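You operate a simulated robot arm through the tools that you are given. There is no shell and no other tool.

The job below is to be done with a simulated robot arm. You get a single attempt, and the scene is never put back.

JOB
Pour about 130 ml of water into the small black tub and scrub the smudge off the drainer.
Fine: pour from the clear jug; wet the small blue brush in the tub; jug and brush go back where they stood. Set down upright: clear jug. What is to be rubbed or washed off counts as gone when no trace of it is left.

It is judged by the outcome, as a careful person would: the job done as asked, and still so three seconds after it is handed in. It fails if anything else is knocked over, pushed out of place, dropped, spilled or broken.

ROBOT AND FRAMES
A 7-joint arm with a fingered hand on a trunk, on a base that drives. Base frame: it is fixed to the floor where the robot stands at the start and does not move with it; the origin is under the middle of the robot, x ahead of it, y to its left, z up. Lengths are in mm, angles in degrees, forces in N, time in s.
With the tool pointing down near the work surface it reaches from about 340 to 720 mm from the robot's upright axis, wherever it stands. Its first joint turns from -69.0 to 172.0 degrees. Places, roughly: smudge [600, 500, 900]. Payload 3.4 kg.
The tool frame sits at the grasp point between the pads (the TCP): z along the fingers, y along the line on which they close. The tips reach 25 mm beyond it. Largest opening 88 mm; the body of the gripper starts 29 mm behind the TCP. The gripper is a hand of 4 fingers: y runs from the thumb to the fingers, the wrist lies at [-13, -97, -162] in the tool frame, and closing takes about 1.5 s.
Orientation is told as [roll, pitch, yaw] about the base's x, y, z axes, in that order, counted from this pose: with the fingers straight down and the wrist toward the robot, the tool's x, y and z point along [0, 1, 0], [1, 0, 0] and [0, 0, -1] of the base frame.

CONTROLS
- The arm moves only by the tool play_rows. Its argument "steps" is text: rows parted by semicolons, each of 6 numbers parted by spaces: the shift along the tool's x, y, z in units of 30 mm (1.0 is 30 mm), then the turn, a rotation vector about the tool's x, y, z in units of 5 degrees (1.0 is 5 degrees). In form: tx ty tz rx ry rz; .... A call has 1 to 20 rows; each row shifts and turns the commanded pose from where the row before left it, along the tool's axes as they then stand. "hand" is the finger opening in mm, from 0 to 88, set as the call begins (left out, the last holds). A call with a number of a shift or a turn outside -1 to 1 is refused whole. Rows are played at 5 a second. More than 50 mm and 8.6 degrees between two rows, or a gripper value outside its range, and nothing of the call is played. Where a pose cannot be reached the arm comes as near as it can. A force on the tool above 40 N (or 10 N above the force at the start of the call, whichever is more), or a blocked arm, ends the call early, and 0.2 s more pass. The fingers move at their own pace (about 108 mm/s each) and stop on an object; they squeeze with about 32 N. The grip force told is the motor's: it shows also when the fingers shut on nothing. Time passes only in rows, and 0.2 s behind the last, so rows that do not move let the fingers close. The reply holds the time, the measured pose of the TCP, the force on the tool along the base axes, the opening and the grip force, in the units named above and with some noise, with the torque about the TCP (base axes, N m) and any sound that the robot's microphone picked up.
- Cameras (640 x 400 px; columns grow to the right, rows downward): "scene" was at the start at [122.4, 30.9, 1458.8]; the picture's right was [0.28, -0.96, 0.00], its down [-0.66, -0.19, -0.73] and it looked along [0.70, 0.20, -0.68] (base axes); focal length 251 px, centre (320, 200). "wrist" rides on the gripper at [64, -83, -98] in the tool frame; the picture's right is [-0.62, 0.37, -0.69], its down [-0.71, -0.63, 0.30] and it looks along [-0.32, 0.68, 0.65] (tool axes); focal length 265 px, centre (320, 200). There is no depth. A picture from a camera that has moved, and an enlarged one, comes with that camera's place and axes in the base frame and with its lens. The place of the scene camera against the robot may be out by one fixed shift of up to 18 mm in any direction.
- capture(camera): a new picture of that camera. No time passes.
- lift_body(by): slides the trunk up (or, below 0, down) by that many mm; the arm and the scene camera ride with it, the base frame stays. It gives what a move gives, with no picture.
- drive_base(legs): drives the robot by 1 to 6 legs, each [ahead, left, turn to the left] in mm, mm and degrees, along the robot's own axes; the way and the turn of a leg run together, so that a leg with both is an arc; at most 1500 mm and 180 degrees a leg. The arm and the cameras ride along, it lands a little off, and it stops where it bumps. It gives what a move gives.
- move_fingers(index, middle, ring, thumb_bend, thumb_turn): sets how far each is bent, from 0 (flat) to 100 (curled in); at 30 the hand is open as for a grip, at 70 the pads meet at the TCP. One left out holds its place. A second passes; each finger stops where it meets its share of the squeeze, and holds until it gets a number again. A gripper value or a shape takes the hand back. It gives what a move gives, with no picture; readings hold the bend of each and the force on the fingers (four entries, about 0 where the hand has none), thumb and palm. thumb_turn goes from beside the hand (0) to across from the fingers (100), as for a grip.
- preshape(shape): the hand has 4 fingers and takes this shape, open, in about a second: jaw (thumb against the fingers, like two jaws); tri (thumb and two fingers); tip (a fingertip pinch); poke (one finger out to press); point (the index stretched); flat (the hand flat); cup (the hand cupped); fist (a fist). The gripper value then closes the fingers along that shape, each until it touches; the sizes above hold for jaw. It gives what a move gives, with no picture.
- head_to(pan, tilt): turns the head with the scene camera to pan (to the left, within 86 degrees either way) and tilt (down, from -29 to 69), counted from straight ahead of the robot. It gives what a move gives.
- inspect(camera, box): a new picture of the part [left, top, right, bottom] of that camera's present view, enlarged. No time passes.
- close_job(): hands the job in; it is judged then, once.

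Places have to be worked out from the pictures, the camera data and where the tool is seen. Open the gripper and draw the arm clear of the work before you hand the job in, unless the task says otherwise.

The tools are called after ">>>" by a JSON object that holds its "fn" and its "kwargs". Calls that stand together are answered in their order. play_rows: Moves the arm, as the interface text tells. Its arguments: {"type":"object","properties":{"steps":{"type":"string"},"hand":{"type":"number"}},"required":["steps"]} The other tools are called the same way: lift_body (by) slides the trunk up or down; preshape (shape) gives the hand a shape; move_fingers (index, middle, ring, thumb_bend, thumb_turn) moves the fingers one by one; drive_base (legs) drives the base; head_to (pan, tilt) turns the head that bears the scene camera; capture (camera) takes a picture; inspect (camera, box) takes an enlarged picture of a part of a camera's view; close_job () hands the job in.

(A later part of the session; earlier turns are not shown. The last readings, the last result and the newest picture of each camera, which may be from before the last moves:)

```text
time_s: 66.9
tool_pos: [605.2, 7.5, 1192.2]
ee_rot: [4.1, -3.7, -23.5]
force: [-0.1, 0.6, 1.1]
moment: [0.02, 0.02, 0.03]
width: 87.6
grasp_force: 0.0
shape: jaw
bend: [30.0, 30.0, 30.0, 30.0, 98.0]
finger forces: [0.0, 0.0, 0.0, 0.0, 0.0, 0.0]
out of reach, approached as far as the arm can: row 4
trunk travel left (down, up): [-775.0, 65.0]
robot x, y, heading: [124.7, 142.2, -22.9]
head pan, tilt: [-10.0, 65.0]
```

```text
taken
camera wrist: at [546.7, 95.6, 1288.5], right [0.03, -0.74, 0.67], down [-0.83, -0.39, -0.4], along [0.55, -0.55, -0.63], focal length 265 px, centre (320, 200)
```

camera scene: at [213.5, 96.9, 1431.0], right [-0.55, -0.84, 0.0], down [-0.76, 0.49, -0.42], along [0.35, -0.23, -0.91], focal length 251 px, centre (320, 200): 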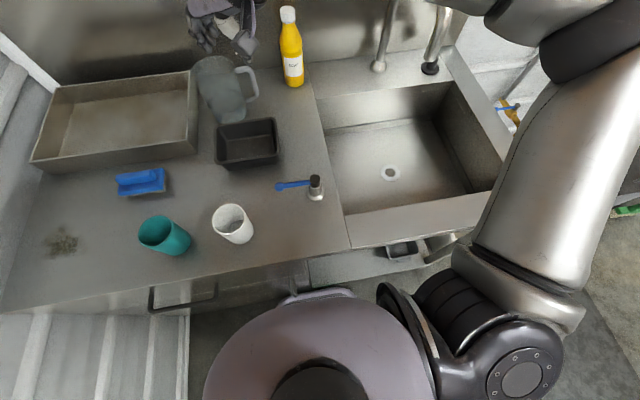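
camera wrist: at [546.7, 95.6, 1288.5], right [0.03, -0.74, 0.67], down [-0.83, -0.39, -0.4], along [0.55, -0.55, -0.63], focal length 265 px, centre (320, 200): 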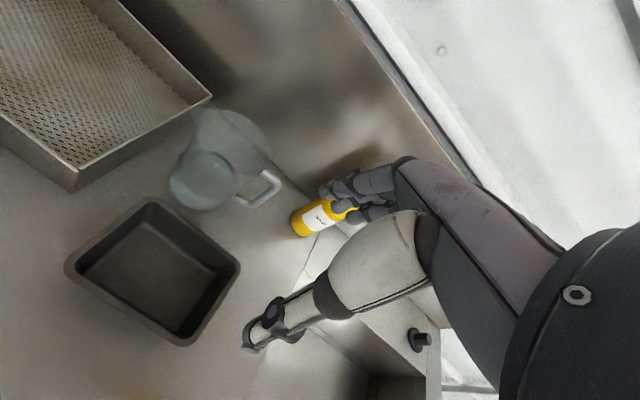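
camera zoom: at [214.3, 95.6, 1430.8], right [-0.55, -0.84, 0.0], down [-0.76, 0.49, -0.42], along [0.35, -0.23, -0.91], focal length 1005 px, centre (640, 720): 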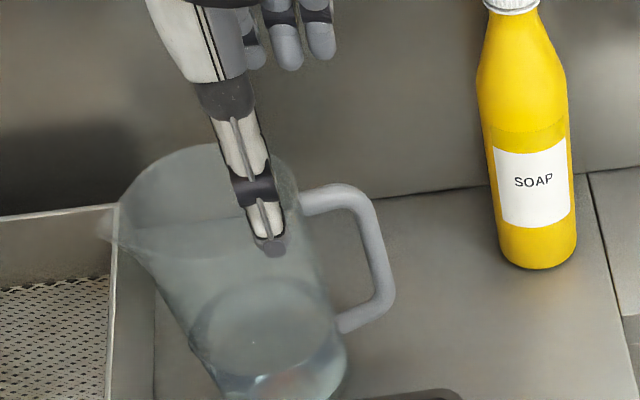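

Jug bar now reads ≈(786,−68) with the handle pointing straight along the counter to the right. I turn the hand so the fingers point left (palm toward the handle's outside), still high in the air.

>>> {"fn": "play_rows", "kwargs": {"steps": "0 0 0 0.74 0 0.92;0 0 0 0 1 0;0 0 0 0 1 0;0 0 0 0 1 0;0 0 0 0 1 0;0 0 0 0 1 0;0 0 0 0 1 0;0 0 0 0 1 0;0 0 0 0 1 0;0 0 0 0 1 0;0 0 0 0 1 0;0 0 0 0 1 0;0 0 0 0 1 0;0 0 0 0 1 0;0 0 0 0 1 0;0 0 0 0 1 0;0 0 0 0 0.6 0;0 0 0 0 0 0"}}

>>> {"fn": "capture", "kwargs": {"camera": "scene"}}

>>> {"fn": "capture", "kwargs": {"camera": "wrist"}}

```text
time_s: 70.7
tool_pos: [605.9, 6.9, 1191.4]
ee_rot: [82.2, 0.3, -27.9]
force: [0.2, 0.0, 0.5]
moment: [-0.03, -0.02, -0.01]
width: 87.7
grasp_force: 0.1
shape: jaw
bend: [30.0, 30.0, 30.0, 30.0, 98.0]
finger forces: [0.0, 0.0, 0.0, 0.1, 0.0, 0.1]
trunk travel left (down, up): [-775.0, 65.0]
robot x, y, heading: [122.5, 140.7, -23.1]
head pan, tilt: [-10.0, 65.0]
```

```text
taken
camera scene: at [214.2, 96.0, 1430.9], right [-0.55, -0.84, 0.0], down [-0.76, 0.49, -0.42], along [0.35, -0.23, -0.91], focal length 251 px, centre (320, 200)
```

scene: 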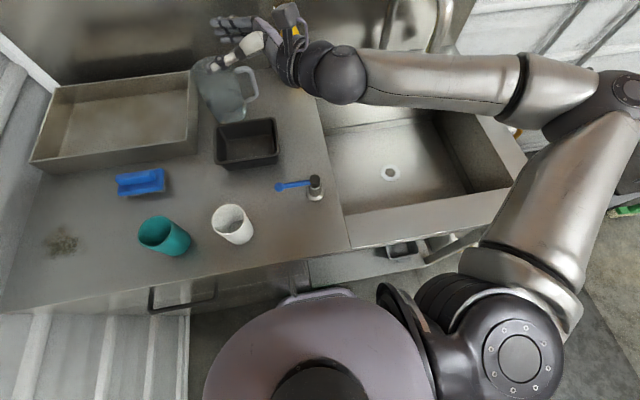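

```text
taken
camera wrist: at [491.0, -33.0, 1268.7], right [-0.04, -0.85, -0.52], down [-0.46, 0.48, -0.75], along [0.89, 0.21, -0.41], focal length 265 px, centre (320, 200)
```

wrist: 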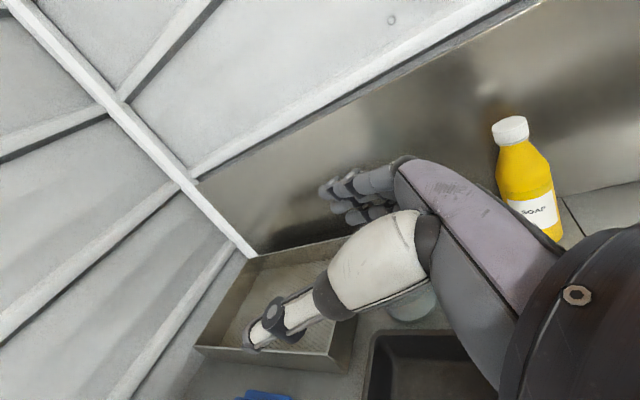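

The fingers-left pose is reachable with the arm well out of the view. I bring the hand to a point in front-right of the handle at z≈1100, then down to z≈982, clear of soap bottle and tub.

>>> {"fn": "play_rows", "kwargs": {"steps": "-0.548 0.817 -0.233 0 0 0;-0.548 0.817 -0.233 0 0 0;-0.548 0.817 -0.233 0 0 0;-0.548 0.817 -0.233 0 0 0;-0.548 0.817 -0.233 0 0 0;-0.548 0.817 -0.233 0 0 0;-0.78 0 0.107 0 0 0;-0.78 0 0.107 0 0 0;-0.78 0 0.107 0 0 0;0 0 0 0 0 0"}}

>>> {"fn": "capture", "kwargs": {"camera": "scene"}}

>>> {"fn": "capture", "kwargs": {"camera": "wrist"}}

```text
time_s: 72.9
tool_pos: [708.6, -111.1, 1027.7]
ee_rot: [82.2, 0.2, -27.9]
force: [0.8, -0.2, -0.2]
moment: [-0.03, 0.01, -0.02]
width: 87.6
grasp_force: 0.0
shape: jaw
bend: [30.0, 30.0, 30.0, 30.0, 98.0]
finger forces: [0.1, 0.0, 0.1, 0.0, 0.0, 0.0]
trunk travel left (down, up): [-775.0, 65.0]
robot x, y, heading: [123.6, 139.0, -23.0]
head pan, tilt: [-10.0, 65.0]
```

```text
taken
camera scene: at [214.2, 96.0, 1430.9], right [-0.55, -0.84, 0.0], down [-0.76, 0.49, -0.42], along [0.35, -0.23, -0.91], focal length 251 px, centre (320, 200)
```

scene: 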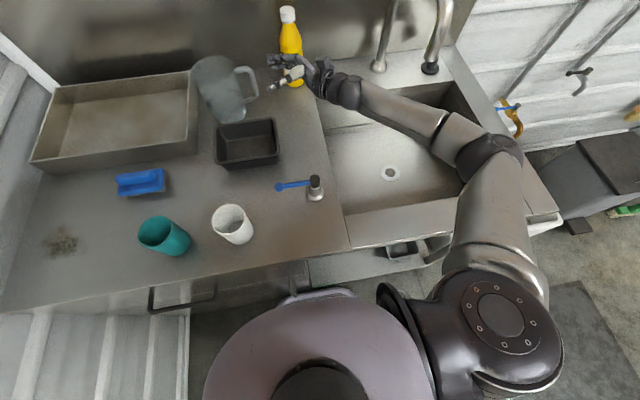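

```text
taken
camera wrist: at [595.0, -150.1, 1105.5], right [-0.04, -0.85, -0.52], down [-0.46, 0.48, -0.75], along [0.89, 0.21, -0.41], focal length 265 px, centre (320, 200)
```

wrist: 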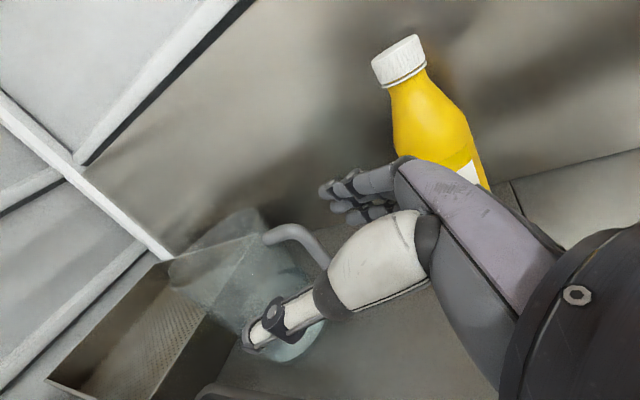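

Good posture. I zoom in on the hand and handle before descending to handle height.

>>> {"fn": "play_rows", "kwargs": {"steps": "-0.75 0 0.1 0 0 0;-0.75 0 0.1 0 0 0;0 0 0 0 0 0"}}

>>> {"fn": "inspect", "kwargs": {"camera": "scene", "box": [180, 40, 340, 140]}}

>>> {"fn": "inspect", "kwargs": {"camera": "wrist", "box": [160, 140, 480, 340]}}

```text
time_s: 73.7
tool_pos: [708.5, -109.7, 982.1]
ee_rot: [82.2, 0.4, -27.8]
force: [0.2, -0.4, 0.0]
moment: [0.02, 0.03, 0.0]
width: 87.6
grasp_force: 0.1
shape: jaw
bend: [30.0, 30.0, 30.0, 30.0, 98.0]
finger forces: [0.0, 0.1, 0.1, 0.0, 0.0, 0.1]
trunk travel left (down, up): [-775.0, 65.0]
robot x, y, heading: [125.5, 141.9, -23.4]
head pan, tilt: [-10.0, 65.0]
```

```text
4.00 times, centred on (260, 90) of scene
camera zoom: at [214.2, 95.9, 1430.9], right [-0.55, -0.84, 0.0], down [-0.76, 0.49, -0.42], along [0.35, -0.23, -0.91], focal length 1005 px, centre (560, 640)
```

zoom: 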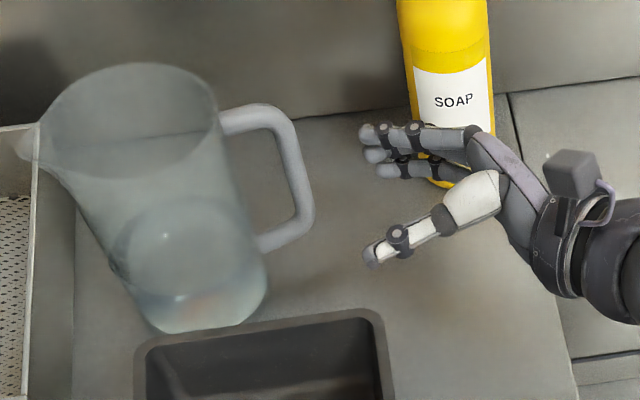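

```text
2.00 times, centred on (320, 240) of wrist
camera zoom: at [594.1, -149.5, 1060.1], right [-0.04, -0.85, -0.52], down [-0.46, 0.48, -0.75], along [0.89, 0.21, -0.41], focal length 531 px, centre (320, 120)
```

zoom: 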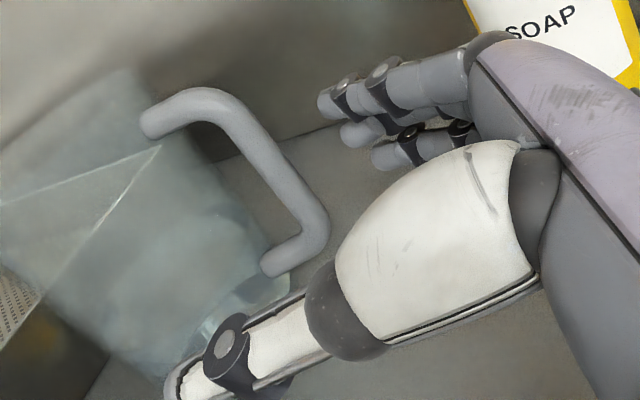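

From hand-relative measurement in both views, the bar sits at about 63 mm toward the finger side and 82 mm ahead of the tool. I move diagonally (35 mm sideways, 30 mm ahead) so the fingers pass behind and the thumb in front of the bar.

>>> {"fn": "play_rows", "kwargs": {"steps": "0 0.39 0.33 0 0 0;0 0.39 0.33 0 0 0;0 0.39 0.34 0 0 0;0 0 0 0 0 0"}}

>>> {"fn": "inspect", "kwargs": {"camera": "scene", "box": [180, 40, 340, 140]}}

>>> {"fn": "inspect", "kwargs": {"camera": "wrist", "box": [160, 140, 480, 340]}}

```text
time_s: 74.7
tool_pos: [752.9, -100.8, 979.2]
ee_rot: [82.2, 0.2, -27.9]
force: [0.1, -0.6, 0.2]
moment: [0.02, -0.02, 0.02]
width: 87.7
grasp_force: 0.0
shape: jaw
bend: [30.0, 30.0, 30.0, 30.0, 98.0]
finger forces: [0.0, 0.0, 0.0, 0.1, 0.0, 0.0]
trunk travel left (down, up): [-775.0, 65.0]
robot x, y, heading: [123.0, 142.8, -22.9]
head pan, tilt: [-10.0, 65.0]
```

```text
4.00 times, centred on (260, 90) of scene
camera zoom: at [213.9, 95.6, 1430.9], right [-0.55, -0.84, 0.0], down [-0.76, 0.49, -0.42], along [0.35, -0.23, -0.91], focal length 1005 px, centre (560, 640)
```

zoom: 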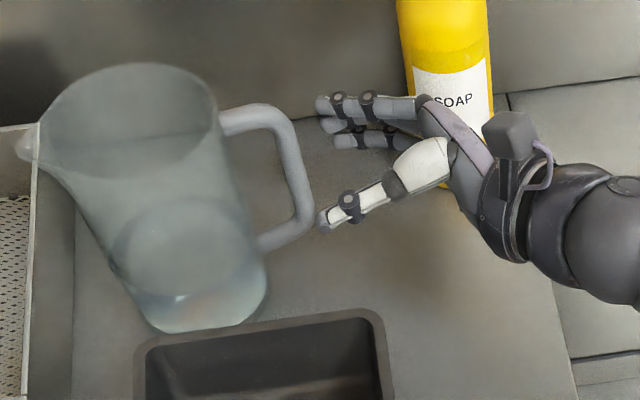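

```text
2.00 times, centred on (320, 240) of wrist
camera zoom: at [638.8, -140.3, 1056.6], right [-0.04, -0.85, -0.52], down [-0.46, 0.48, -0.75], along [0.89, 0.22, -0.41], focal length 531 px, centre (320, 120)
```

zoom: 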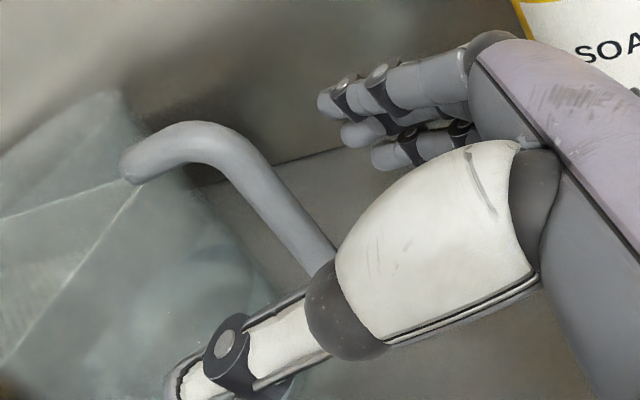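

The bar lies between fingers and thumb, about 25 mm to the finger side and 55 mm ahead. I advance halfway, centring as I go.

>>> {"fn": "play_rows", "kwargs": {"steps": "0 0.25 0.3 0 0 0;0 0.2 0.3 0 0 0;0 0.2 0.3 0 0 0;0 0.1 0.25 0 0 0;0 0 0 0 0 0"}}

>>> {"fn": "inspect", "kwargs": {"camera": "scene", "box": [180, 40, 340, 140]}}

>>> {"fn": "inspect", "kwargs": {"camera": "wrist", "box": [160, 140, 480, 340]}}

```text
time_s: 75.9
tool_pos: [790.2, -81.1, 972.2]
ee_rot: [82.2, 0.3, -28.0]
force: [-0.8, -0.7, 0.1]
moment: [-0.01, 0.06, -0.02]
width: 87.6
grasp_force: 0.0
shape: jaw
bend: [30.0, 30.0, 30.0, 30.0, 98.0]
finger forces: [0.1, 0.0, 0.0, 0.0, 0.0, 0.0]
trunk travel left (down, up): [-775.0, 65.0]
robot x, y, heading: [125.7, 139.9, -22.8]
head pan, tilt: [-10.0, 65.0]
```

```text
4.00 times, centred on (260, 90) of scene
camera zoom: at [214.2, 95.7, 1430.8], right [-0.55, -0.84, 0.0], down [-0.76, 0.49, -0.42], along [0.35, -0.23, -0.91], focal length 1005 px, centre (560, 640)
```

zoom: 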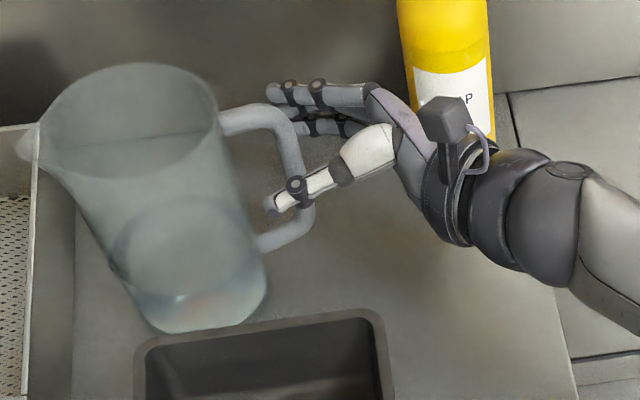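

```text
2.00 times, centred on (320, 240) of wrist
camera zoom: at [675.6, -121.1, 1050.3], right [-0.04, -0.85, -0.52], down [-0.46, 0.48, -0.75], along [0.89, 0.21, -0.41], focal length 531 px, centre (320, 120)
```

zoom: 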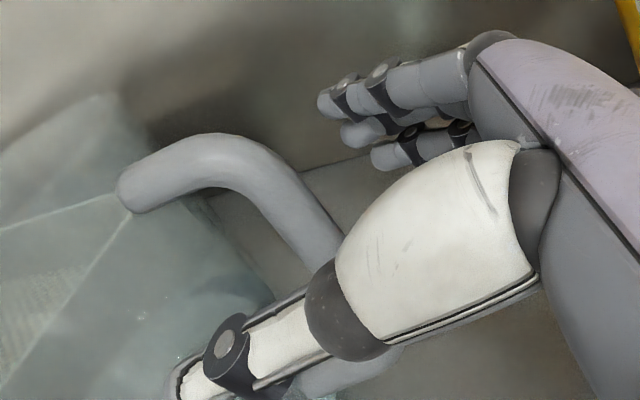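

The bar is now nicely centred between thumb and fingers, about 20 mm ahead of the tool point. I advance in small steps until the palm nears the bar, watching finger/palm forces.

>>> {"fn": "play_rows", "kwargs": {"steps": "0 0.03 0.2 0 0 0;0 0.03 0.2 0 0 0;0 0 0.2 0 0 0;0 0 0.2 0 0 0;0 0 0 0 0 0"}}

>>> {"fn": "inspect", "kwargs": {"camera": "scene", "box": [180, 40, 340, 140]}}

>>> {"fn": "inspect", "kwargs": {"camera": "wrist", "box": [160, 140, 480, 340]}}

```text
time_s: 77.1
tool_pos: [803.4, -60.6, 970.5]
ee_rot: [82.2, 0.2, -27.9]
force: [-0.1, -0.4, 0.2]
moment: [0.0, 0.01, 0.05]
width: 87.8
grasp_force: 0.0
shape: jaw
bend: [30.0, 30.0, 30.0, 29.0, 98.0]
finger forces: [0.0, 0.0, 0.1, 0.1, 0.9, 0.0]
trunk travel left (down, up): [-775.0, 65.0]
robot x, y, heading: [123.3, 143.3, -23.1]
head pan, tilt: [-10.0, 65.0]
```

```text
4.00 times, centred on (260, 90) of scene
camera zoom: at [214.1, 95.7, 1430.9], right [-0.55, -0.84, 0.0], down [-0.76, 0.49, -0.42], along [0.35, -0.23, -0.91], focal length 1005 px, centre (560, 640)
```

zoom: 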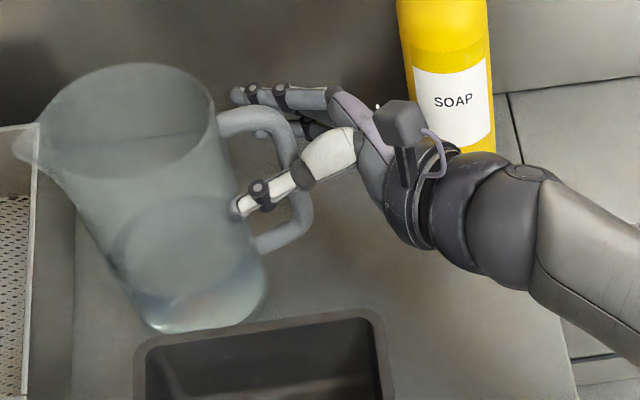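

```text
2.00 times, centred on (320, 240) of wrist
camera zoom: at [688.3, -100.4, 1048.3], right [-0.04, -0.85, -0.52], down [-0.46, 0.48, -0.75], along [0.89, 0.21, -0.41], focal length 531 px, centre (320, 120)
```

zoom: 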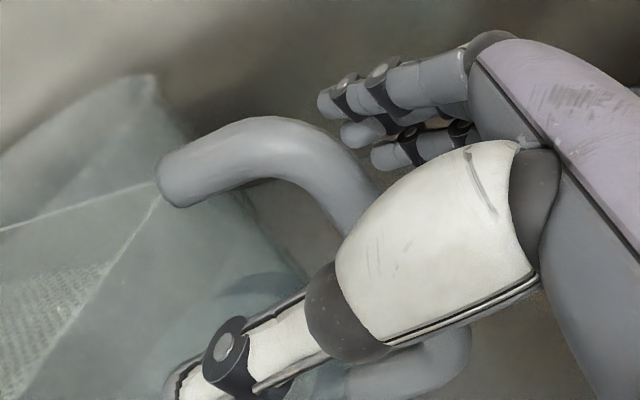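

The thumb tip just touches the jug body (0.9 N). I back off 3 mm and yaw the hand 8° counter-clockwise about the bar so the palm faces the jug squarely and the thumb clears.

>>> {"fn": "play_rows", "kwargs": {"steps": "0 0 -0.12 0 0 0;0 0 0 0.79 0 -0.11;0 0 0 0.79 0 -0.11;0 0 0 0 0 0"}}

>>> {"fn": "inspect", "kwargs": {"camera": "scene", "box": [180, 40, 340, 140]}}

>>> {"fn": "inspect", "kwargs": {"camera": "wrist", "box": [160, 140, 480, 340]}}

```text
time_s: 78.1
tool_pos: [800.4, -63.7, 972.5]
ee_rot: [82.3, 0.2, -19.9]
force: [0.5, 1.2, -0.3]
moment: [-0.02, -0.02, 0.01]
width: 88.1
grasp_force: 0.0
shape: jaw
bend: [30.0, 30.0, 30.0, 30.0, 98.0]
finger forces: [0.0, 0.0, 0.0, 0.1, 0.0, 0.0]
trunk travel left (down, up): [-775.0, 65.0]
robot x, y, heading: [126.0, 140.5, -23.0]
head pan, tilt: [-10.0, 65.0]
```

```text
4.00 times, centred on (260, 90) of scene
camera zoom: at [214.1, 95.1, 1430.8], right [-0.55, -0.84, 0.0], down [-0.76, 0.49, -0.42], along [0.35, -0.23, -0.91], focal length 1005 px, centre (560, 640)
```

zoom: 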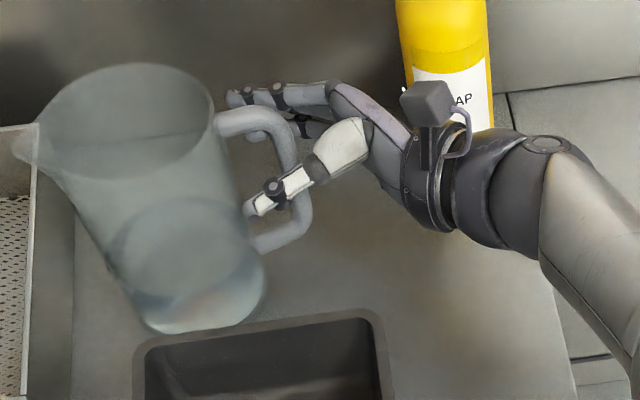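

```text
2.00 times, centred on (320, 240) of wrist
camera zoom: at [692.8, -119.2, 1048.7], right [0.08, -0.85, -0.52], down [-0.53, 0.41, -0.75], along [0.85, 0.34, -0.41], focal length 531 px, centre (320, 120)
```

zoom: 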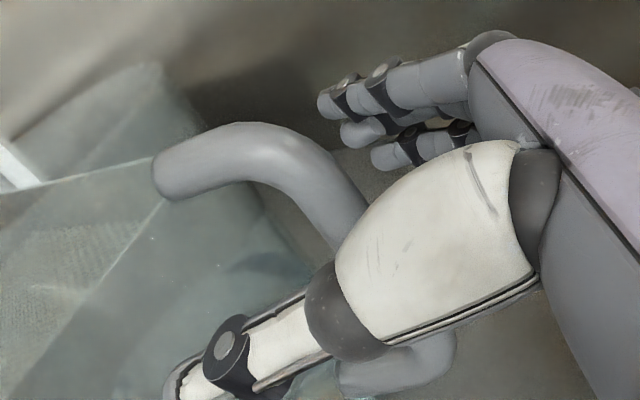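

Thumb is clear and the palm faces the handle squarely. I advance 14 mm so the bar sits close to the palm.

>>> {"fn": "play_rows", "kwargs": {"steps": "0 0 0.12 0 0 0;0 0 0.12 0 0 0;0 0 0.12 0 0 0;0 0 0.1 0 0 0;0 0 0 0 0 0"}}

>>> {"fn": "inspect", "kwargs": {"camera": "scene", "box": [180, 40, 340, 140]}}

>>> {"fn": "inspect", "kwargs": {"camera": "wrist", "box": [160, 140, 480, 340]}}

```text
time_s: 79.3
tool_pos: [804.4, -50.7, 970.3]
ee_rot: [82.2, 0.1, -19.9]
force: [-0.6, -0.5, -0.9]
moment: [-0.02, 0.02, 0.05]
width: 88.0
grasp_force: 0.1
shape: jaw
bend: [30.0, 30.0, 30.0, 29.0, 98.0]
finger forces: [0.1, 0.0, 0.0, 0.0, 0.4, 0.1]
trunk travel left (down, up): [-775.0, 65.0]
robot x, y, heading: [127.5, 143.8, -23.0]
head pan, tilt: [-10.0, 65.0]
```

```text
4.00 times, centred on (260, 90) of scene
camera zoom: at [214.2, 95.6, 1430.8], right [-0.55, -0.84, 0.0], down [-0.76, 0.49, -0.42], along [0.35, -0.23, -0.91], focal length 1005 px, centre (560, 640)
```

zoom: 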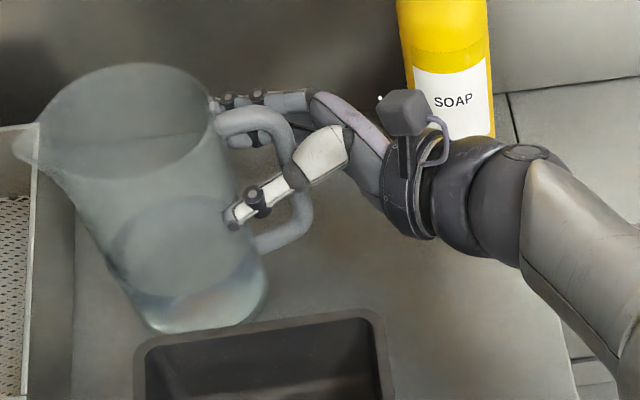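

```text
2.00 times, centred on (320, 240) of wrist
camera zoom: at [695.8, -105.5, 1046.9], right [0.08, -0.85, -0.52], down [-0.53, 0.41, -0.75], along [0.85, 0.34, -0.41], focal length 531 px, centre (320, 120)
```

zoom: 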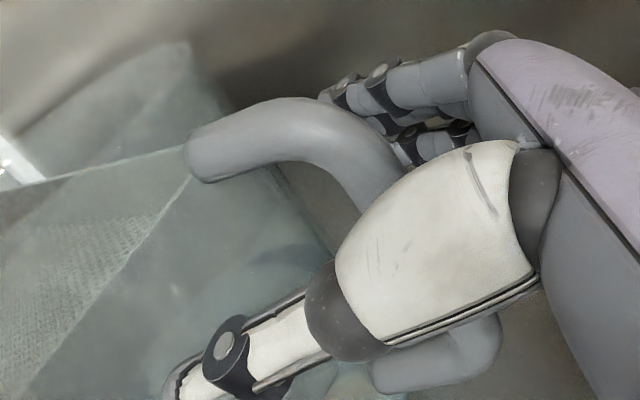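

Bar is ≈12 mm in front of the palm line with finger room in the hole. I curl the three fingers through the hole around the bar, leaving the thumb for afterwards.

>>> {"fn": "move_fingers", "kwargs": {"index": 80, "middle": 80, "ring": 80}}

>>> {"fn": "inspect", "kwargs": {"camera": "scene", "box": [180, 40, 340, 140]}}

>>> {"fn": "inspect", "kwargs": {"camera": "wrist", "box": [160, 140, 480, 340]}}

```text
time_s: 80.3
tool_pos: [803.6, -50.2, 968.7]
ee_rot: [82.2, 0.2, -19.9]
force: [-0.8, -0.6, 0.1]
moment: [0.0, -0.02, 0.05]
width: 28.7
grasp_force: 0.1
shape: fingers
bend: [80.0, 80.0, 80.0, 29.0, 98.0]
finger forces: [0.1, 0.0, 0.0, 0.0, 0.6, 0.1]
trunk travel left (down, up): [-775.0, 65.0]
robot x, y, heading: [124.2, 142.5, -23.1]
head pan, tilt: [-10.0, 65.0]
```

```text
4.00 times, centred on (260, 90) of scene
camera zoom: at [214.2, 95.8, 1430.9], right [-0.55, -0.84, 0.0], down [-0.76, 0.49, -0.42], along [0.35, -0.23, -0.91], focal length 1005 px, centre (560, 640)
```

zoom: 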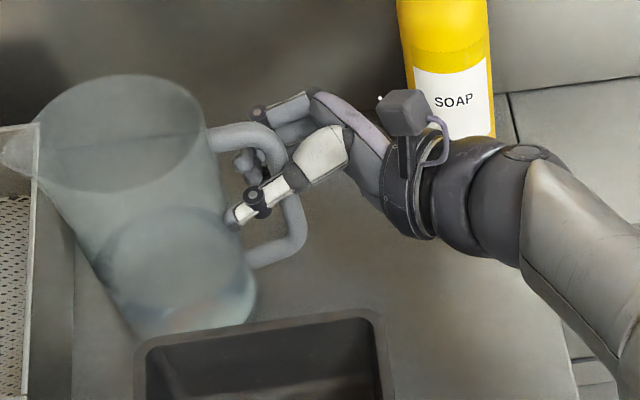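

```text
2.00 times, centred on (320, 240) of wrist
camera zoom: at [695.9, -105.2, 1047.0], right [0.08, -0.85, -0.52], down [-0.53, 0.41, -0.75], along [0.85, 0.34, -0.41], focal length 531 px, centre (320, 120)
```

zoom: 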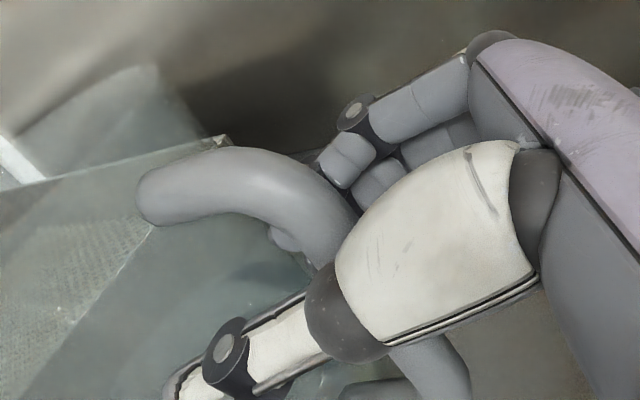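

The fingers reached 80 and the jug was shifted slightly. I zoom in to see which fingers are through the hole.

>>> {"fn": "inspect", "kwargs": {"camera": "scene", "box": [220, 55, 284, 105]}}

>>> {"fn": "inspect", "kwargs": {"camera": "wrist", "box": [260, 180, 400, 280]}}

```text
8.00 times, centred on (252, 80) of scene
camera zoom: at [214.2, 95.8, 1430.9], right [-0.55, -0.84, 0.0], down [-0.76, 0.49, -0.42], along [0.35, -0.23, -0.91], focal length 2010 px, centre (864, 1160)
```

zoom: 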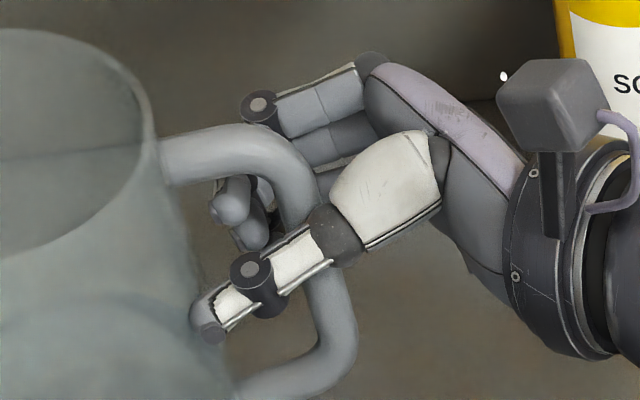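

```text
4.00 times, centred on (330, 230) of wrist
camera zoom: at [695.9, -105.2, 1047.0], right [0.08, -0.85, -0.52], down [-0.53, 0.41, -0.75], along [0.85, 0.34, -0.41], focal length 1062 px, centre (280, 80)
```

zoom: 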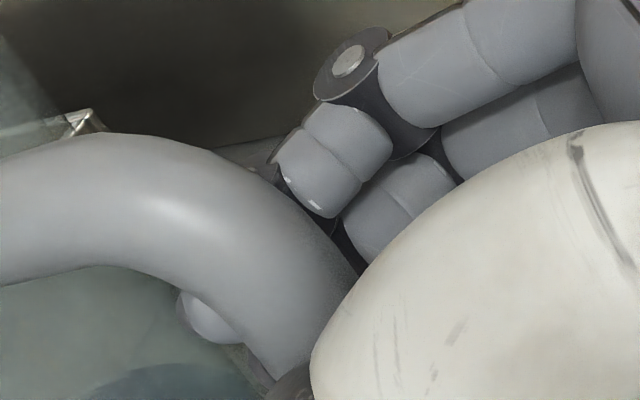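

Fingertips are indeed inside the hole, wrapped round the far side of the bar. I curl them fully to draw the bar to the palm.

>>> {"fn": "move_fingers", "kwargs": {"index": 100, "middle": 100, "ring": 100}}

>>> {"fn": "inspect", "kwargs": {"camera": "scene", "box": [180, 40, 340, 140]}}

>>> {"fn": "inspect", "kwargs": {"camera": "wrist", "box": [160, 140, 480, 340]}}

```text
time_s: 81.3
tool_pos: [803.5, -50.3, 969.2]
ee_rot: [82.2, 0.1, -19.9]
force: [0.1, 0.2, -0.1]
moment: [-0.01, 0.01, -0.03]
width: 53.1
grasp_force: 0.4
shape: fingers
bend: [100.0, 100.0, 100.0, 29.0, 97.0]
finger forces: [0.1, 0.0, 0.0, 0.1, 0.3, 0.1]
trunk travel left (down, up): [-775.0, 65.0]
robot x, y, heading: [124.3, 142.7, -22.9]
head pan, tilt: [-10.0, 65.0]
```

```text
4.00 times, centred on (260, 90) of scene
camera zoom: at [214.3, 95.9, 1430.9], right [-0.55, -0.84, 0.0], down [-0.76, 0.49, -0.42], along [0.35, -0.23, -0.91], focal length 1005 px, centre (560, 640)
```

zoom: 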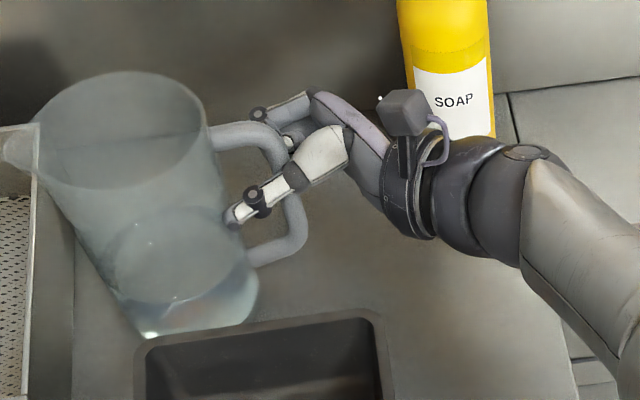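

```text
2.00 times, centred on (320, 240) of wrist
camera zoom: at [695.9, -105.3, 1047.0], right [0.08, -0.85, -0.52], down [-0.53, 0.41, -0.75], along [0.85, 0.34, -0.41], focal length 531 px, centre (320, 120)
```

zoom: 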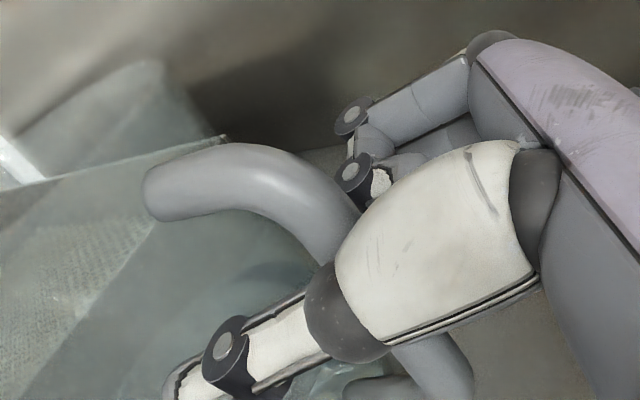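

The fist closed without catching the bar: the bar must sit closer to the finger roots. I back off, reopen the fingers, and will re-approach with the bar ~17 mm to the finger side and the hand yawed back 13°.

>>> {"fn": "play_rows", "kwargs": {"steps": "0 0 -0.3 0 0 0;0 0 -0.4 0 0 0;0 0 -0.5 0 0 0;0 0 -0.5 0 0 0;0 0 0 0 0 0"}}

>>> {"fn": "move_fingers", "kwargs": {"index": 20, "middle": 20, "ring": 20, "thumb_bend": 30}}

>>> {"fn": "play_rows", "kwargs": {"steps": "0 0 0 -0.859 0 0.118;0 0 0 -0.859 0 0.118;0 0 0 -0.859 0 0.118;0 0 0 0 0 0"}}

>>> {"fn": "inspect", "kwargs": {"camera": "scene", "box": [180, 40, 340, 140]}}

>>> {"fn": "inspect", "kwargs": {"camera": "wrist", "box": [160, 140, 480, 340]}}

```text
time_s: 82.5
tool_pos: [787.3, -97.8, 976.2]
ee_rot: [82.2, 0.2, -19.8]
force: [-0.2, 0.0, -1.4]
moment: [0.0, -0.02, -0.01]
width: 53.1
grasp_force: 0.0
shape: fingers
bend: [100.0, 100.0, 100.0, 30.0, 97.0]
finger forces: [0.0, 0.1, 0.0, 0.0, 0.0, 0.0]
trunk travel left (down, up): [-775.0, 65.0]
robot x, y, heading: [121.6, 142.1, -22.9]
head pan, tilt: [-10.0, 65.0]
```

```text
time_s: 83.5
tool_pos: [788.9, -97.3, 977.3]
ee_rot: [82.1, 0.2, -19.9]
force: [0.4, 0.6, 0.2]
moment: [0.01, -0.04, 0.0]
width: 97.0
grasp_force: 0.0
shape: fingers
bend: [20.0, 20.0, 20.0, 30.0, 97.0]
finger forces: [0.0, 0.1, 0.1, 0.1, 0.0, 0.1]
trunk travel left (down, up): [-775.0, 65.0]
robot x, y, heading: [124.0, 140.6, -23.2]
head pan, tilt: [-10.0, 65.0]
```

```text
time_s: 84.5
tool_pos: [788.4, -98.6, 975.9]
ee_rot: [82.1, 0.3, -33.0]
force: [0.3, 0.3, 0.2]
moment: [0.01, 0.0, 0.01]
width: 97.1
grasp_force: 0.0
shape: fingers
bend: [20.0, 20.0, 20.0, 30.0, 97.0]
finger forces: [0.0, 0.0, 0.1, 0.1, 0.0, 0.0]
trunk travel left (down, up): [-775.0, 65.0]
robot x, y, heading: [123.9, 138.0, -22.9]
head pan, tilt: [-10.0, 65.0]
```

```text
4.00 times, centred on (260, 90) of scene
camera zoom: at [214.5, 96.0, 1430.8], right [-0.55, -0.84, 0.0], down [-0.76, 0.49, -0.42], along [0.35, -0.23, -0.91], focal length 1005 px, centre (560, 640)
```

zoom: 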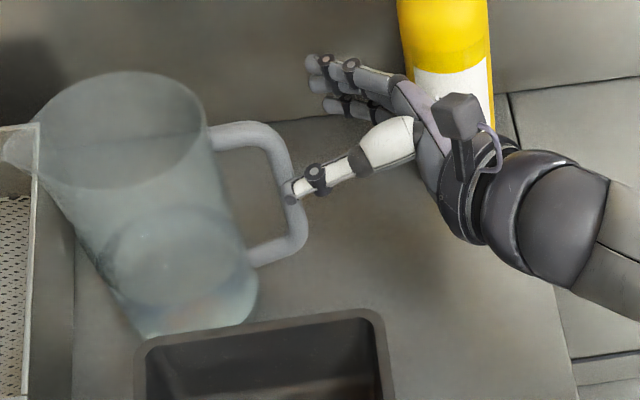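

```text
2.00 times, centred on (320, 240) of wrist
camera zoom: at [670.4, -127.4, 1053.6], right [-0.11, -0.85, -0.52], down [-0.42, 0.52, -0.75], along [0.9, 0.14, -0.41], focal length 531 px, centre (320, 120)
```

zoom: 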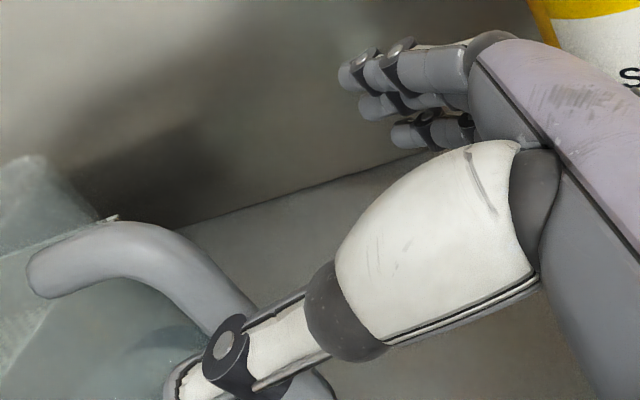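

Bar is ≈24 mm to the thumb side now. I shift the hand 41 mm toward me so the bar comes to the finger-root side, then advance 35 mm.

>>> {"fn": "play_rows", "kwargs": {"steps": "0 -0.69 0 0 0 0;0 -0.69 0 0 0 0;0 0 0.4 0 0 0;0 0 0.4 0 0 0;0 0 0.4 0 0 0;0 0 0 0 0 0"}}

>>> {"fn": "inspect", "kwargs": {"camera": "scene", "box": [180, 40, 340, 140]}}

>>> {"fn": "inspect", "kwargs": {"camera": "wrist", "box": [160, 140, 480, 340]}}

```text
time_s: 85.9
tool_pos: [772.7, -44.9, 973.2]
ee_rot: [82.2, 0.4, -32.9]
force: [-0.5, 0.5, 0.3]
moment: [0.0, 0.01, 0.0]
width: 97.1
grasp_force: 0.1
shape: fingers
bend: [20.0, 20.0, 20.0, 30.0, 97.0]
finger forces: [0.1, 0.0, 0.1, 0.1, 0.0, 0.0]
trunk travel left (down, up): [-775.0, 65.0]
robot x, y, heading: [125.5, 141.8, -23.0]
head pan, tilt: [-10.0, 65.0]
```

```text
4.00 times, centred on (260, 90) of scene
camera zoom: at [214.1, 95.6, 1430.9], right [-0.55, -0.84, 0.0], down [-0.76, 0.49, -0.42], along [0.35, -0.23, -0.91], focal length 1005 px, centre (560, 640)
```

zoom: 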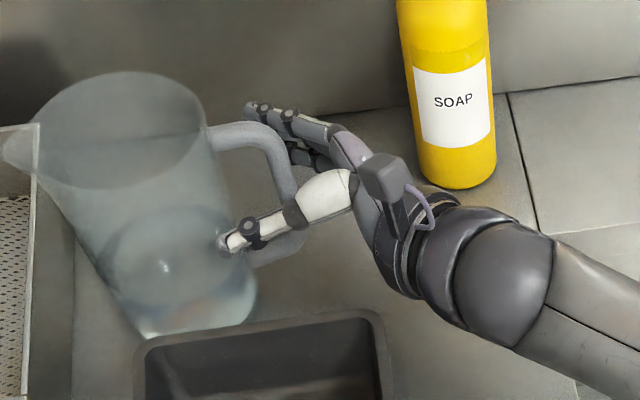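

```text
2.00 times, centred on (320, 240) of wrist
camera zoom: at [655.2, -74.3, 1049.8], right [-0.11, -0.85, -0.52], down [-0.42, 0.52, -0.75], along [0.9, 0.14, -0.41], focal length 531 px, centre (320, 120)
```

zoom: 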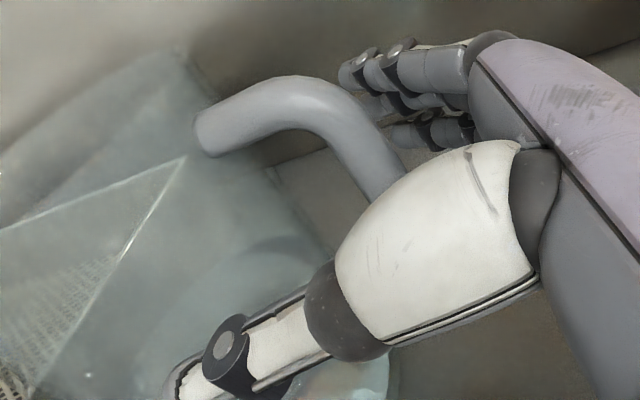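

The bar is now next to the finger roots (y≈16) and 4 mm ahead of the tool point. I advance the final 20 mm in small steps.

>>> {"fn": "play_rows", "kwargs": {"steps": "0 0 0.17 0 0 0;0 0 0.17 0 0 0;0 0 0.17 0 0 0;0 0 0.17 0 0 0;0 0 0 0 0 0"}}

>>> {"fn": "inspect", "kwargs": {"camera": "scene", "box": [180, 40, 340, 140]}}

>>> {"fn": "inspect", "kwargs": {"camera": "wrist", "box": [160, 140, 480, 340]}}

```text
time_s: 87.1
tool_pos: [783.9, -29.7, 969.1]
ee_rot: [82.2, 0.3, -32.9]
force: [-1.7, 0.0, 0.3]
moment: [-0.01, 0.04, 0.01]
width: 97.9
grasp_force: 0.3
shape: fingers
bend: [20.0, 20.0, 20.0, 29.0, 97.0]
finger forces: [0.0, 0.1, 0.0, 0.0, 1.0, 0.1]
trunk travel left (down, up): [-775.0, 65.0]
robot x, y, heading: [125.9, 139.3, -22.7]
head pan, tilt: [-10.0, 65.0]
```

```text
4.00 times, centred on (260, 90) of scene
camera zoom: at [214.0, 95.7, 1430.9], right [-0.55, -0.84, 0.0], down [-0.76, 0.49, -0.42], along [0.35, -0.23, -0.91], focal length 1005 px, centre (560, 640)
```

zoom: 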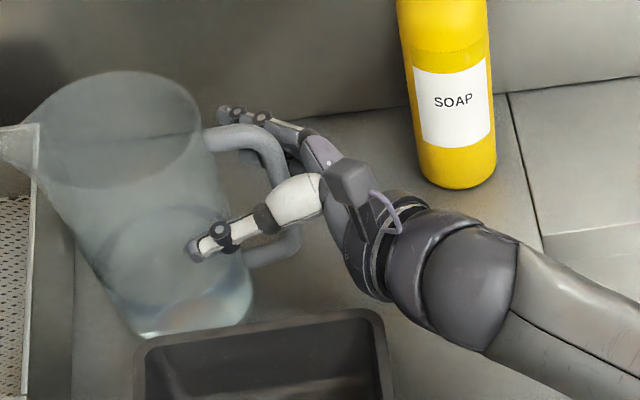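

```text
2.00 times, centred on (320, 240) of wrist
camera zoom: at [666.6, -59.0, 1046.0], right [-0.11, -0.85, -0.52], down [-0.42, 0.52, -0.75], along [0.9, 0.14, -0.41], focal length 531 px, centre (320, 120)
```

zoom: 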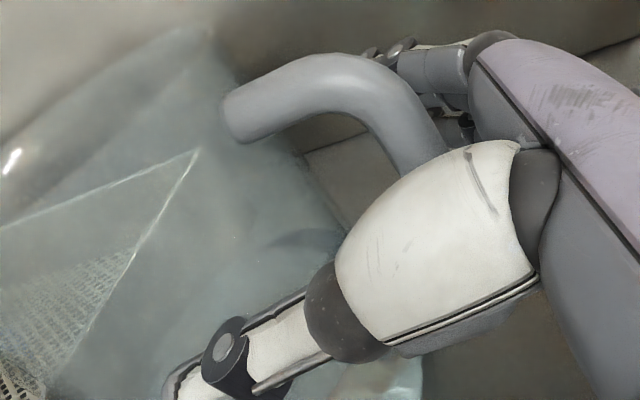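

The thumb is touching the jug body again (1 N). I swing the thumb aside (turn 0, above the hand) so that the palm can close in on the bar.

>>> {"fn": "move_fingers", "kwargs": {"thumb_turn": 0}}

>>> {"fn": "inspect", "kwargs": {"camera": "scene", "box": [180, 40, 340, 140]}}

>>> {"fn": "inspect", "kwargs": {"camera": "wrist", "box": [160, 140, 480, 340]}}

```text
time_s: 88.1
tool_pos: [784.7, -28.6, 968.5]
ee_rot: [82.2, 0.3, -33.0]
force: [-0.2, -0.5, 0.3]
moment: [-0.03, 0.01, 0.0]
width: 121.6
grasp_force: 0.1
shape: fingers
bend: [20.0, 20.0, 20.0, 30.0, 0.0]
finger forces: [0.1, 0.0, 0.0, 0.0, 0.0, 0.0]
trunk travel left (down, up): [-775.0, 65.0]
robot x, y, heading: [124.3, 138.7, -23.1]
head pan, tilt: [-10.0, 65.0]
```

```text
4.00 times, centred on (260, 90) of scene
camera zoom: at [214.4, 95.9, 1430.8], right [-0.55, -0.84, 0.0], down [-0.76, 0.49, -0.42], along [0.35, -0.23, -0.91], focal length 1005 px, centre (560, 640)
```

zoom: 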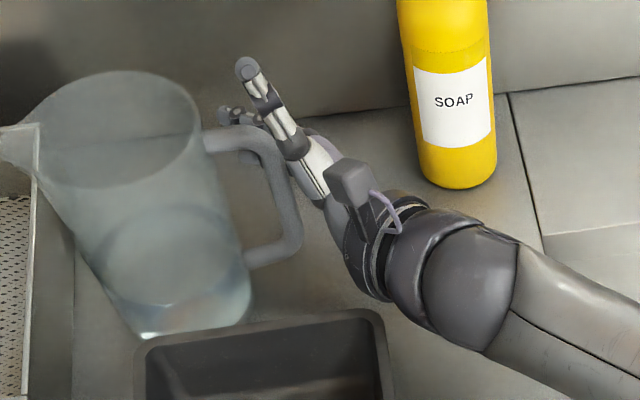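

```text
2.00 times, centred on (320, 240) of wrist
camera zoom: at [666.8, -58.7, 1045.9], right [-0.11, -0.85, -0.52], down [-0.42, 0.52, -0.75], along [0.9, 0.14, -0.41], focal length 531 px, centre (320, 120)
```

zoom: 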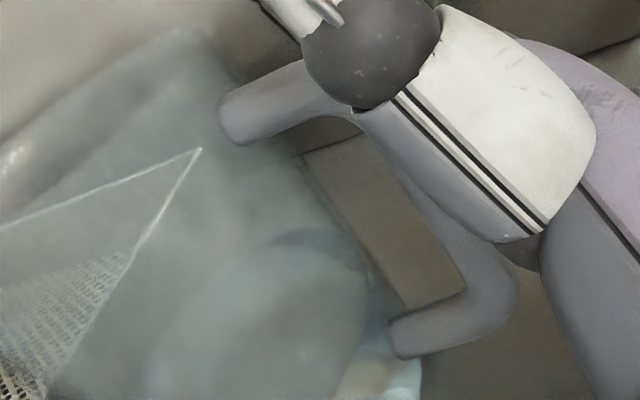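

The thumb is out of the way and the handle is fully visible, right next to the palm. I advance a few mm more and curl the fingers around the bar.

>>> {"fn": "play_rows", "kwargs": {"steps": "0 0 0.12 0 0 0;0 0 0.1 0 0 0;0 0 0 0 0 0"}}

>>> {"fn": "move_fingers", "kwargs": {"index": 75, "middle": 75, "ring": 75}}

>>> {"fn": "inspect", "kwargs": {"camera": "scene", "box": [180, 40, 340, 140]}}

>>> {"fn": "inspect", "kwargs": {"camera": "wrist", "box": [160, 140, 480, 340]}}

```text
time_s: 88.9
tool_pos: [787.2, -22.3, 967.6]
ee_rot: [82.2, 0.3, -33.0]
force: [-0.6, 0.0, -0.2]
moment: [0.0, 0.01, -0.02]
width: 121.4
grasp_force: 0.0
shape: fingers
bend: [20.0, 20.0, 20.0, 30.0, 0.0]
finger forces: [0.0, 0.0, 0.1, 0.0, 0.0, 0.0]
trunk travel left (down, up): [-775.0, 65.0]
robot x, y, heading: [122.8, 137.8, -22.9]
head pan, tilt: [-10.0, 65.0]
```

```text
time_s: 89.9
tool_pos: [787.7, -23.0, 968.5]
ee_rot: [82.1, 0.3, -32.8]
force: [0.3, -0.6, -0.3]
moment: [-0.01, 0.01, 0.01]
width: 95.1
grasp_force: 0.9
shape: fingers
bend: [75.0, 75.0, 75.0, 30.0, 0.0]
finger forces: [0.8, 0.0, 0.0, 0.0, 0.0, 0.0]
trunk travel left (down, up): [-775.0, 65.0]
robot x, y, heading: [125.4, 140.9, -22.9]
head pan, tilt: [-10.0, 65.0]
```

```text
4.00 times, centred on (260, 90) of scene
camera zoom: at [214.4, 95.7, 1430.8], right [-0.55, -0.84, 0.0], down [-0.76, 0.49, -0.42], along [0.35, -0.23, -0.91], focal length 1005 px, centre (560, 640)
```

zoom: 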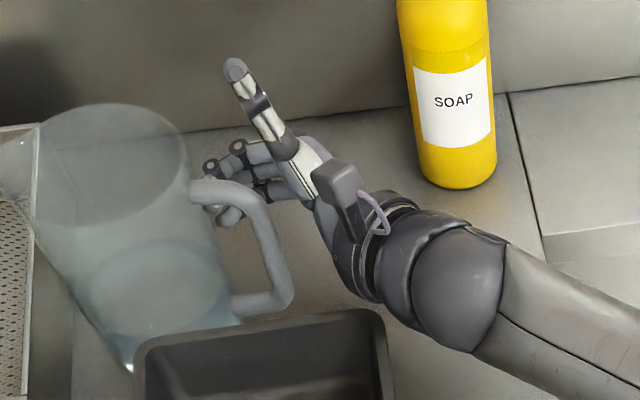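

```text
2.00 times, centred on (320, 240) of wrist
camera zoom: at [670.1, -53.2, 1045.5], right [-0.11, -0.85, -0.52], down [-0.42, 0.52, -0.75], along [0.9, 0.14, -0.41], focal length 531 px, centre (320, 120)
```

zoom: 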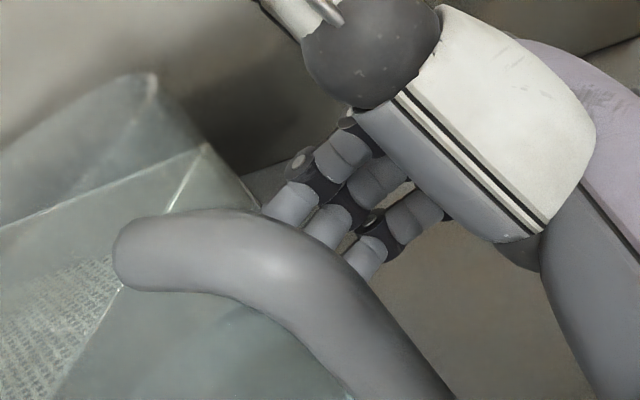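

The fingers alone push the jug away (low friction), so the thumb must oppose them. I open the fingers and check the jug's clearance to the tub.

>>> {"fn": "move_fingers", "kwargs": {"index": 25, "middle": 25, "ring": 25}}

>>> {"fn": "capture", "kwargs": {"camera": "scene"}}

>>> {"fn": "inspect", "kwargs": {"camera": "scene", "box": [160, 60, 320, 160]}}

```text
time_s: 90.9
tool_pos: [787.0, -23.0, 967.5]
ee_rot: [82.2, 0.4, -32.9]
force: [-1.1, -0.4, -0.4]
moment: [0.01, -0.02, 0.02]
width: 120.2
grasp_force: 0.0
shape: fingers
bend: [25.0, 25.0, 25.0, 30.0, 0.0]
finger forces: [0.0, 0.0, 0.0, 0.0, 0.1, 0.0]
trunk travel left (down, up): [-775.0, 65.0]
robot x, y, heading: [121.4, 141.9, -23.0]
head pan, tilt: [-10.0, 65.0]
```

```text
taken
camera scene: at [214.3, 95.9, 1430.8], right [-0.55, -0.84, 0.0], down [-0.76, 0.49, -0.42], along [0.35, -0.23, -0.91], focal length 251 px, centre (320, 200)
```

scene: 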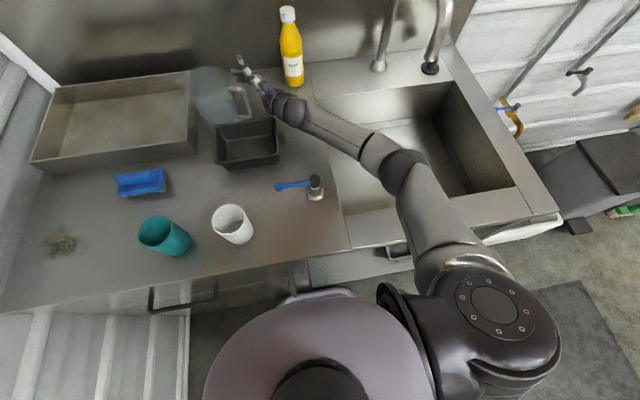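

```text
4.00 times, centred on (240, 110) of scene
camera zoom: at [214.3, 95.9, 1430.8], right [-0.55, -0.84, 0.0], down [-0.76, 0.49, -0.42], along [0.35, -0.23, -0.91], focal length 1005 px, centre (640, 560)
```

zoom: 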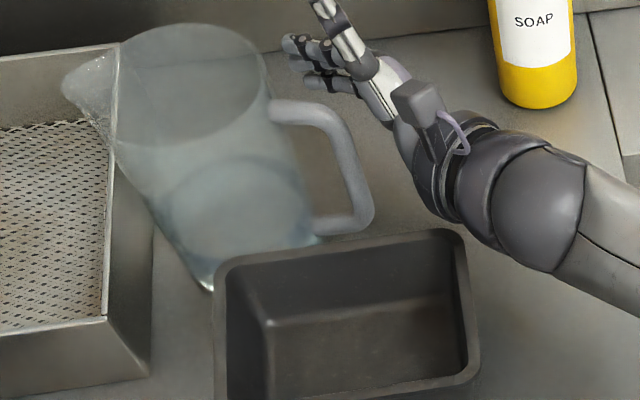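

The jug now stands about 30 mm behind the tub, nothing else touched, with its handle turned slightly toward me — convenient. I withdraw the hand, put the thumb back in opposition (wide open) and line up again.

>>> {"fn": "play_rows", "kwargs": {"steps": "0 0 -0.5 0 0 0;0 0 -0.6 0 0 0;0 0 -0.6 0 0 0;0 0 -0.6 0 0 0;0 0 0 0 0 0"}}

>>> {"fn": "move_fingers", "kwargs": {"thumb_turn": 98, "thumb_bend": 12, "index": 25, "middle": 25, "ring": 25}}

>>> {"fn": "play_rows", "kwargs": {"steps": "0 0 0 -0.6 0 0.08;0 0 0 -0.6 0 0.08;0 -0.6 0 0 0 0;0 -0.5 0 0 0 0;0 0 0 0 0 0"}}

>>> {"fn": "inspect", "kwargs": {"camera": "scene", "box": [160, 60, 320, 160]}}

>>> {"fn": "inspect", "kwargs": {"camera": "wrist", "box": [100, 140, 420, 340]}}

```text
time_s: 92.1
tool_pos: [750.3, -81.2, 976.3]
ee_rot: [82.1, 0.3, -32.9]
force: [0.0, 0.2, -1.2]
moment: [0.02, -0.01, 0.01]
width: 120.0
grasp_force: 0.1
shape: fingers
bend: [25.0, 25.0, 25.0, 30.0, 0.0]
finger forces: [0.1, 0.0, 0.0, 0.0, 0.1, 0.1]
trunk travel left (down, up): [-775.0, 65.0]
robot x, y, heading: [121.1, 138.6, -22.9]
head pan, tilt: [-10.0, 65.0]
```

```text
time_s: 93.1
tool_pos: [750.0, -82.0, 976.9]
ee_rot: [82.1, 0.3, -32.9]
force: [0.2, 0.5, 0.2]
moment: [0.02, 0.01, 0.0]
width: 103.1
grasp_force: 0.1
shape: fingers
bend: [25.0, 25.0, 25.0, 12.0, 94.0]
finger forces: [0.0, 0.0, 0.0, 0.0, 0.0, 0.0]
trunk travel left (down, up): [-775.0, 65.0]
robot x, y, heading: [127.2, 143.1, -23.0]
head pan, tilt: [-10.0, 65.0]
```

```text
time_s: 94.3
tool_pos: [724.3, -59.1, 976.3]
ee_rot: [82.1, 0.2, -39.0]
force: [0.1, -0.8, -0.4]
moment: [-0.01, 0.0, 0.0]
width: 103.1
grasp_force: 0.1
shape: fingers
bend: [25.0, 25.0, 25.0, 12.0, 94.0]
finger forces: [0.0, 0.0, 0.1, 0.0, 0.0, 0.1]
trunk travel left (down, up): [-775.0, 65.0]
robot x, y, heading: [121.3, 139.5, -23.2]
head pan, tilt: [-10.0, 65.0]
```

```text
4.00 times, centred on (240, 110) of scene
camera zoom: at [214.5, 95.8, 1430.8], right [-0.55, -0.84, 0.0], down [-0.76, 0.49, -0.42], along [0.35, -0.23, -0.91], focal length 1005 px, centre (640, 560)
```

zoom: 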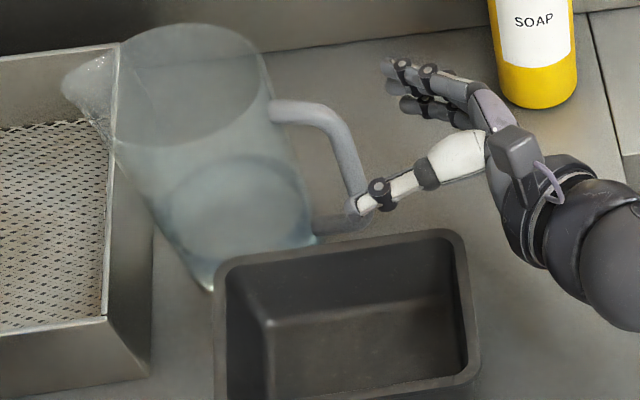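

```text
2.00 times, centred on (260, 240) of wrist
camera zoom: at [604.3, -76.5, 1053.7], right [-0.2, -0.83, -0.52], down [-0.36, 0.56, -0.75], along [0.91, 0.04, -0.41], focal length 531 px, centre (440, 120)
```

zoom: 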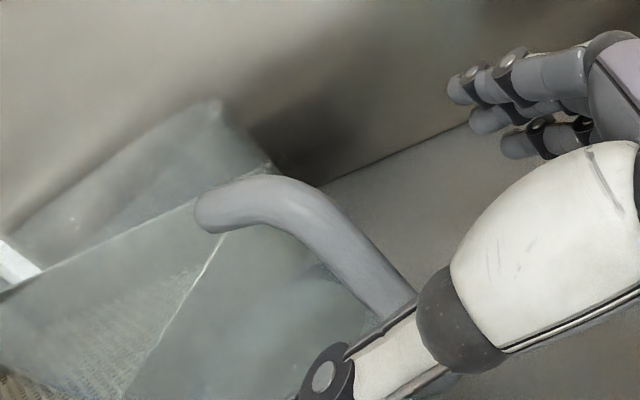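

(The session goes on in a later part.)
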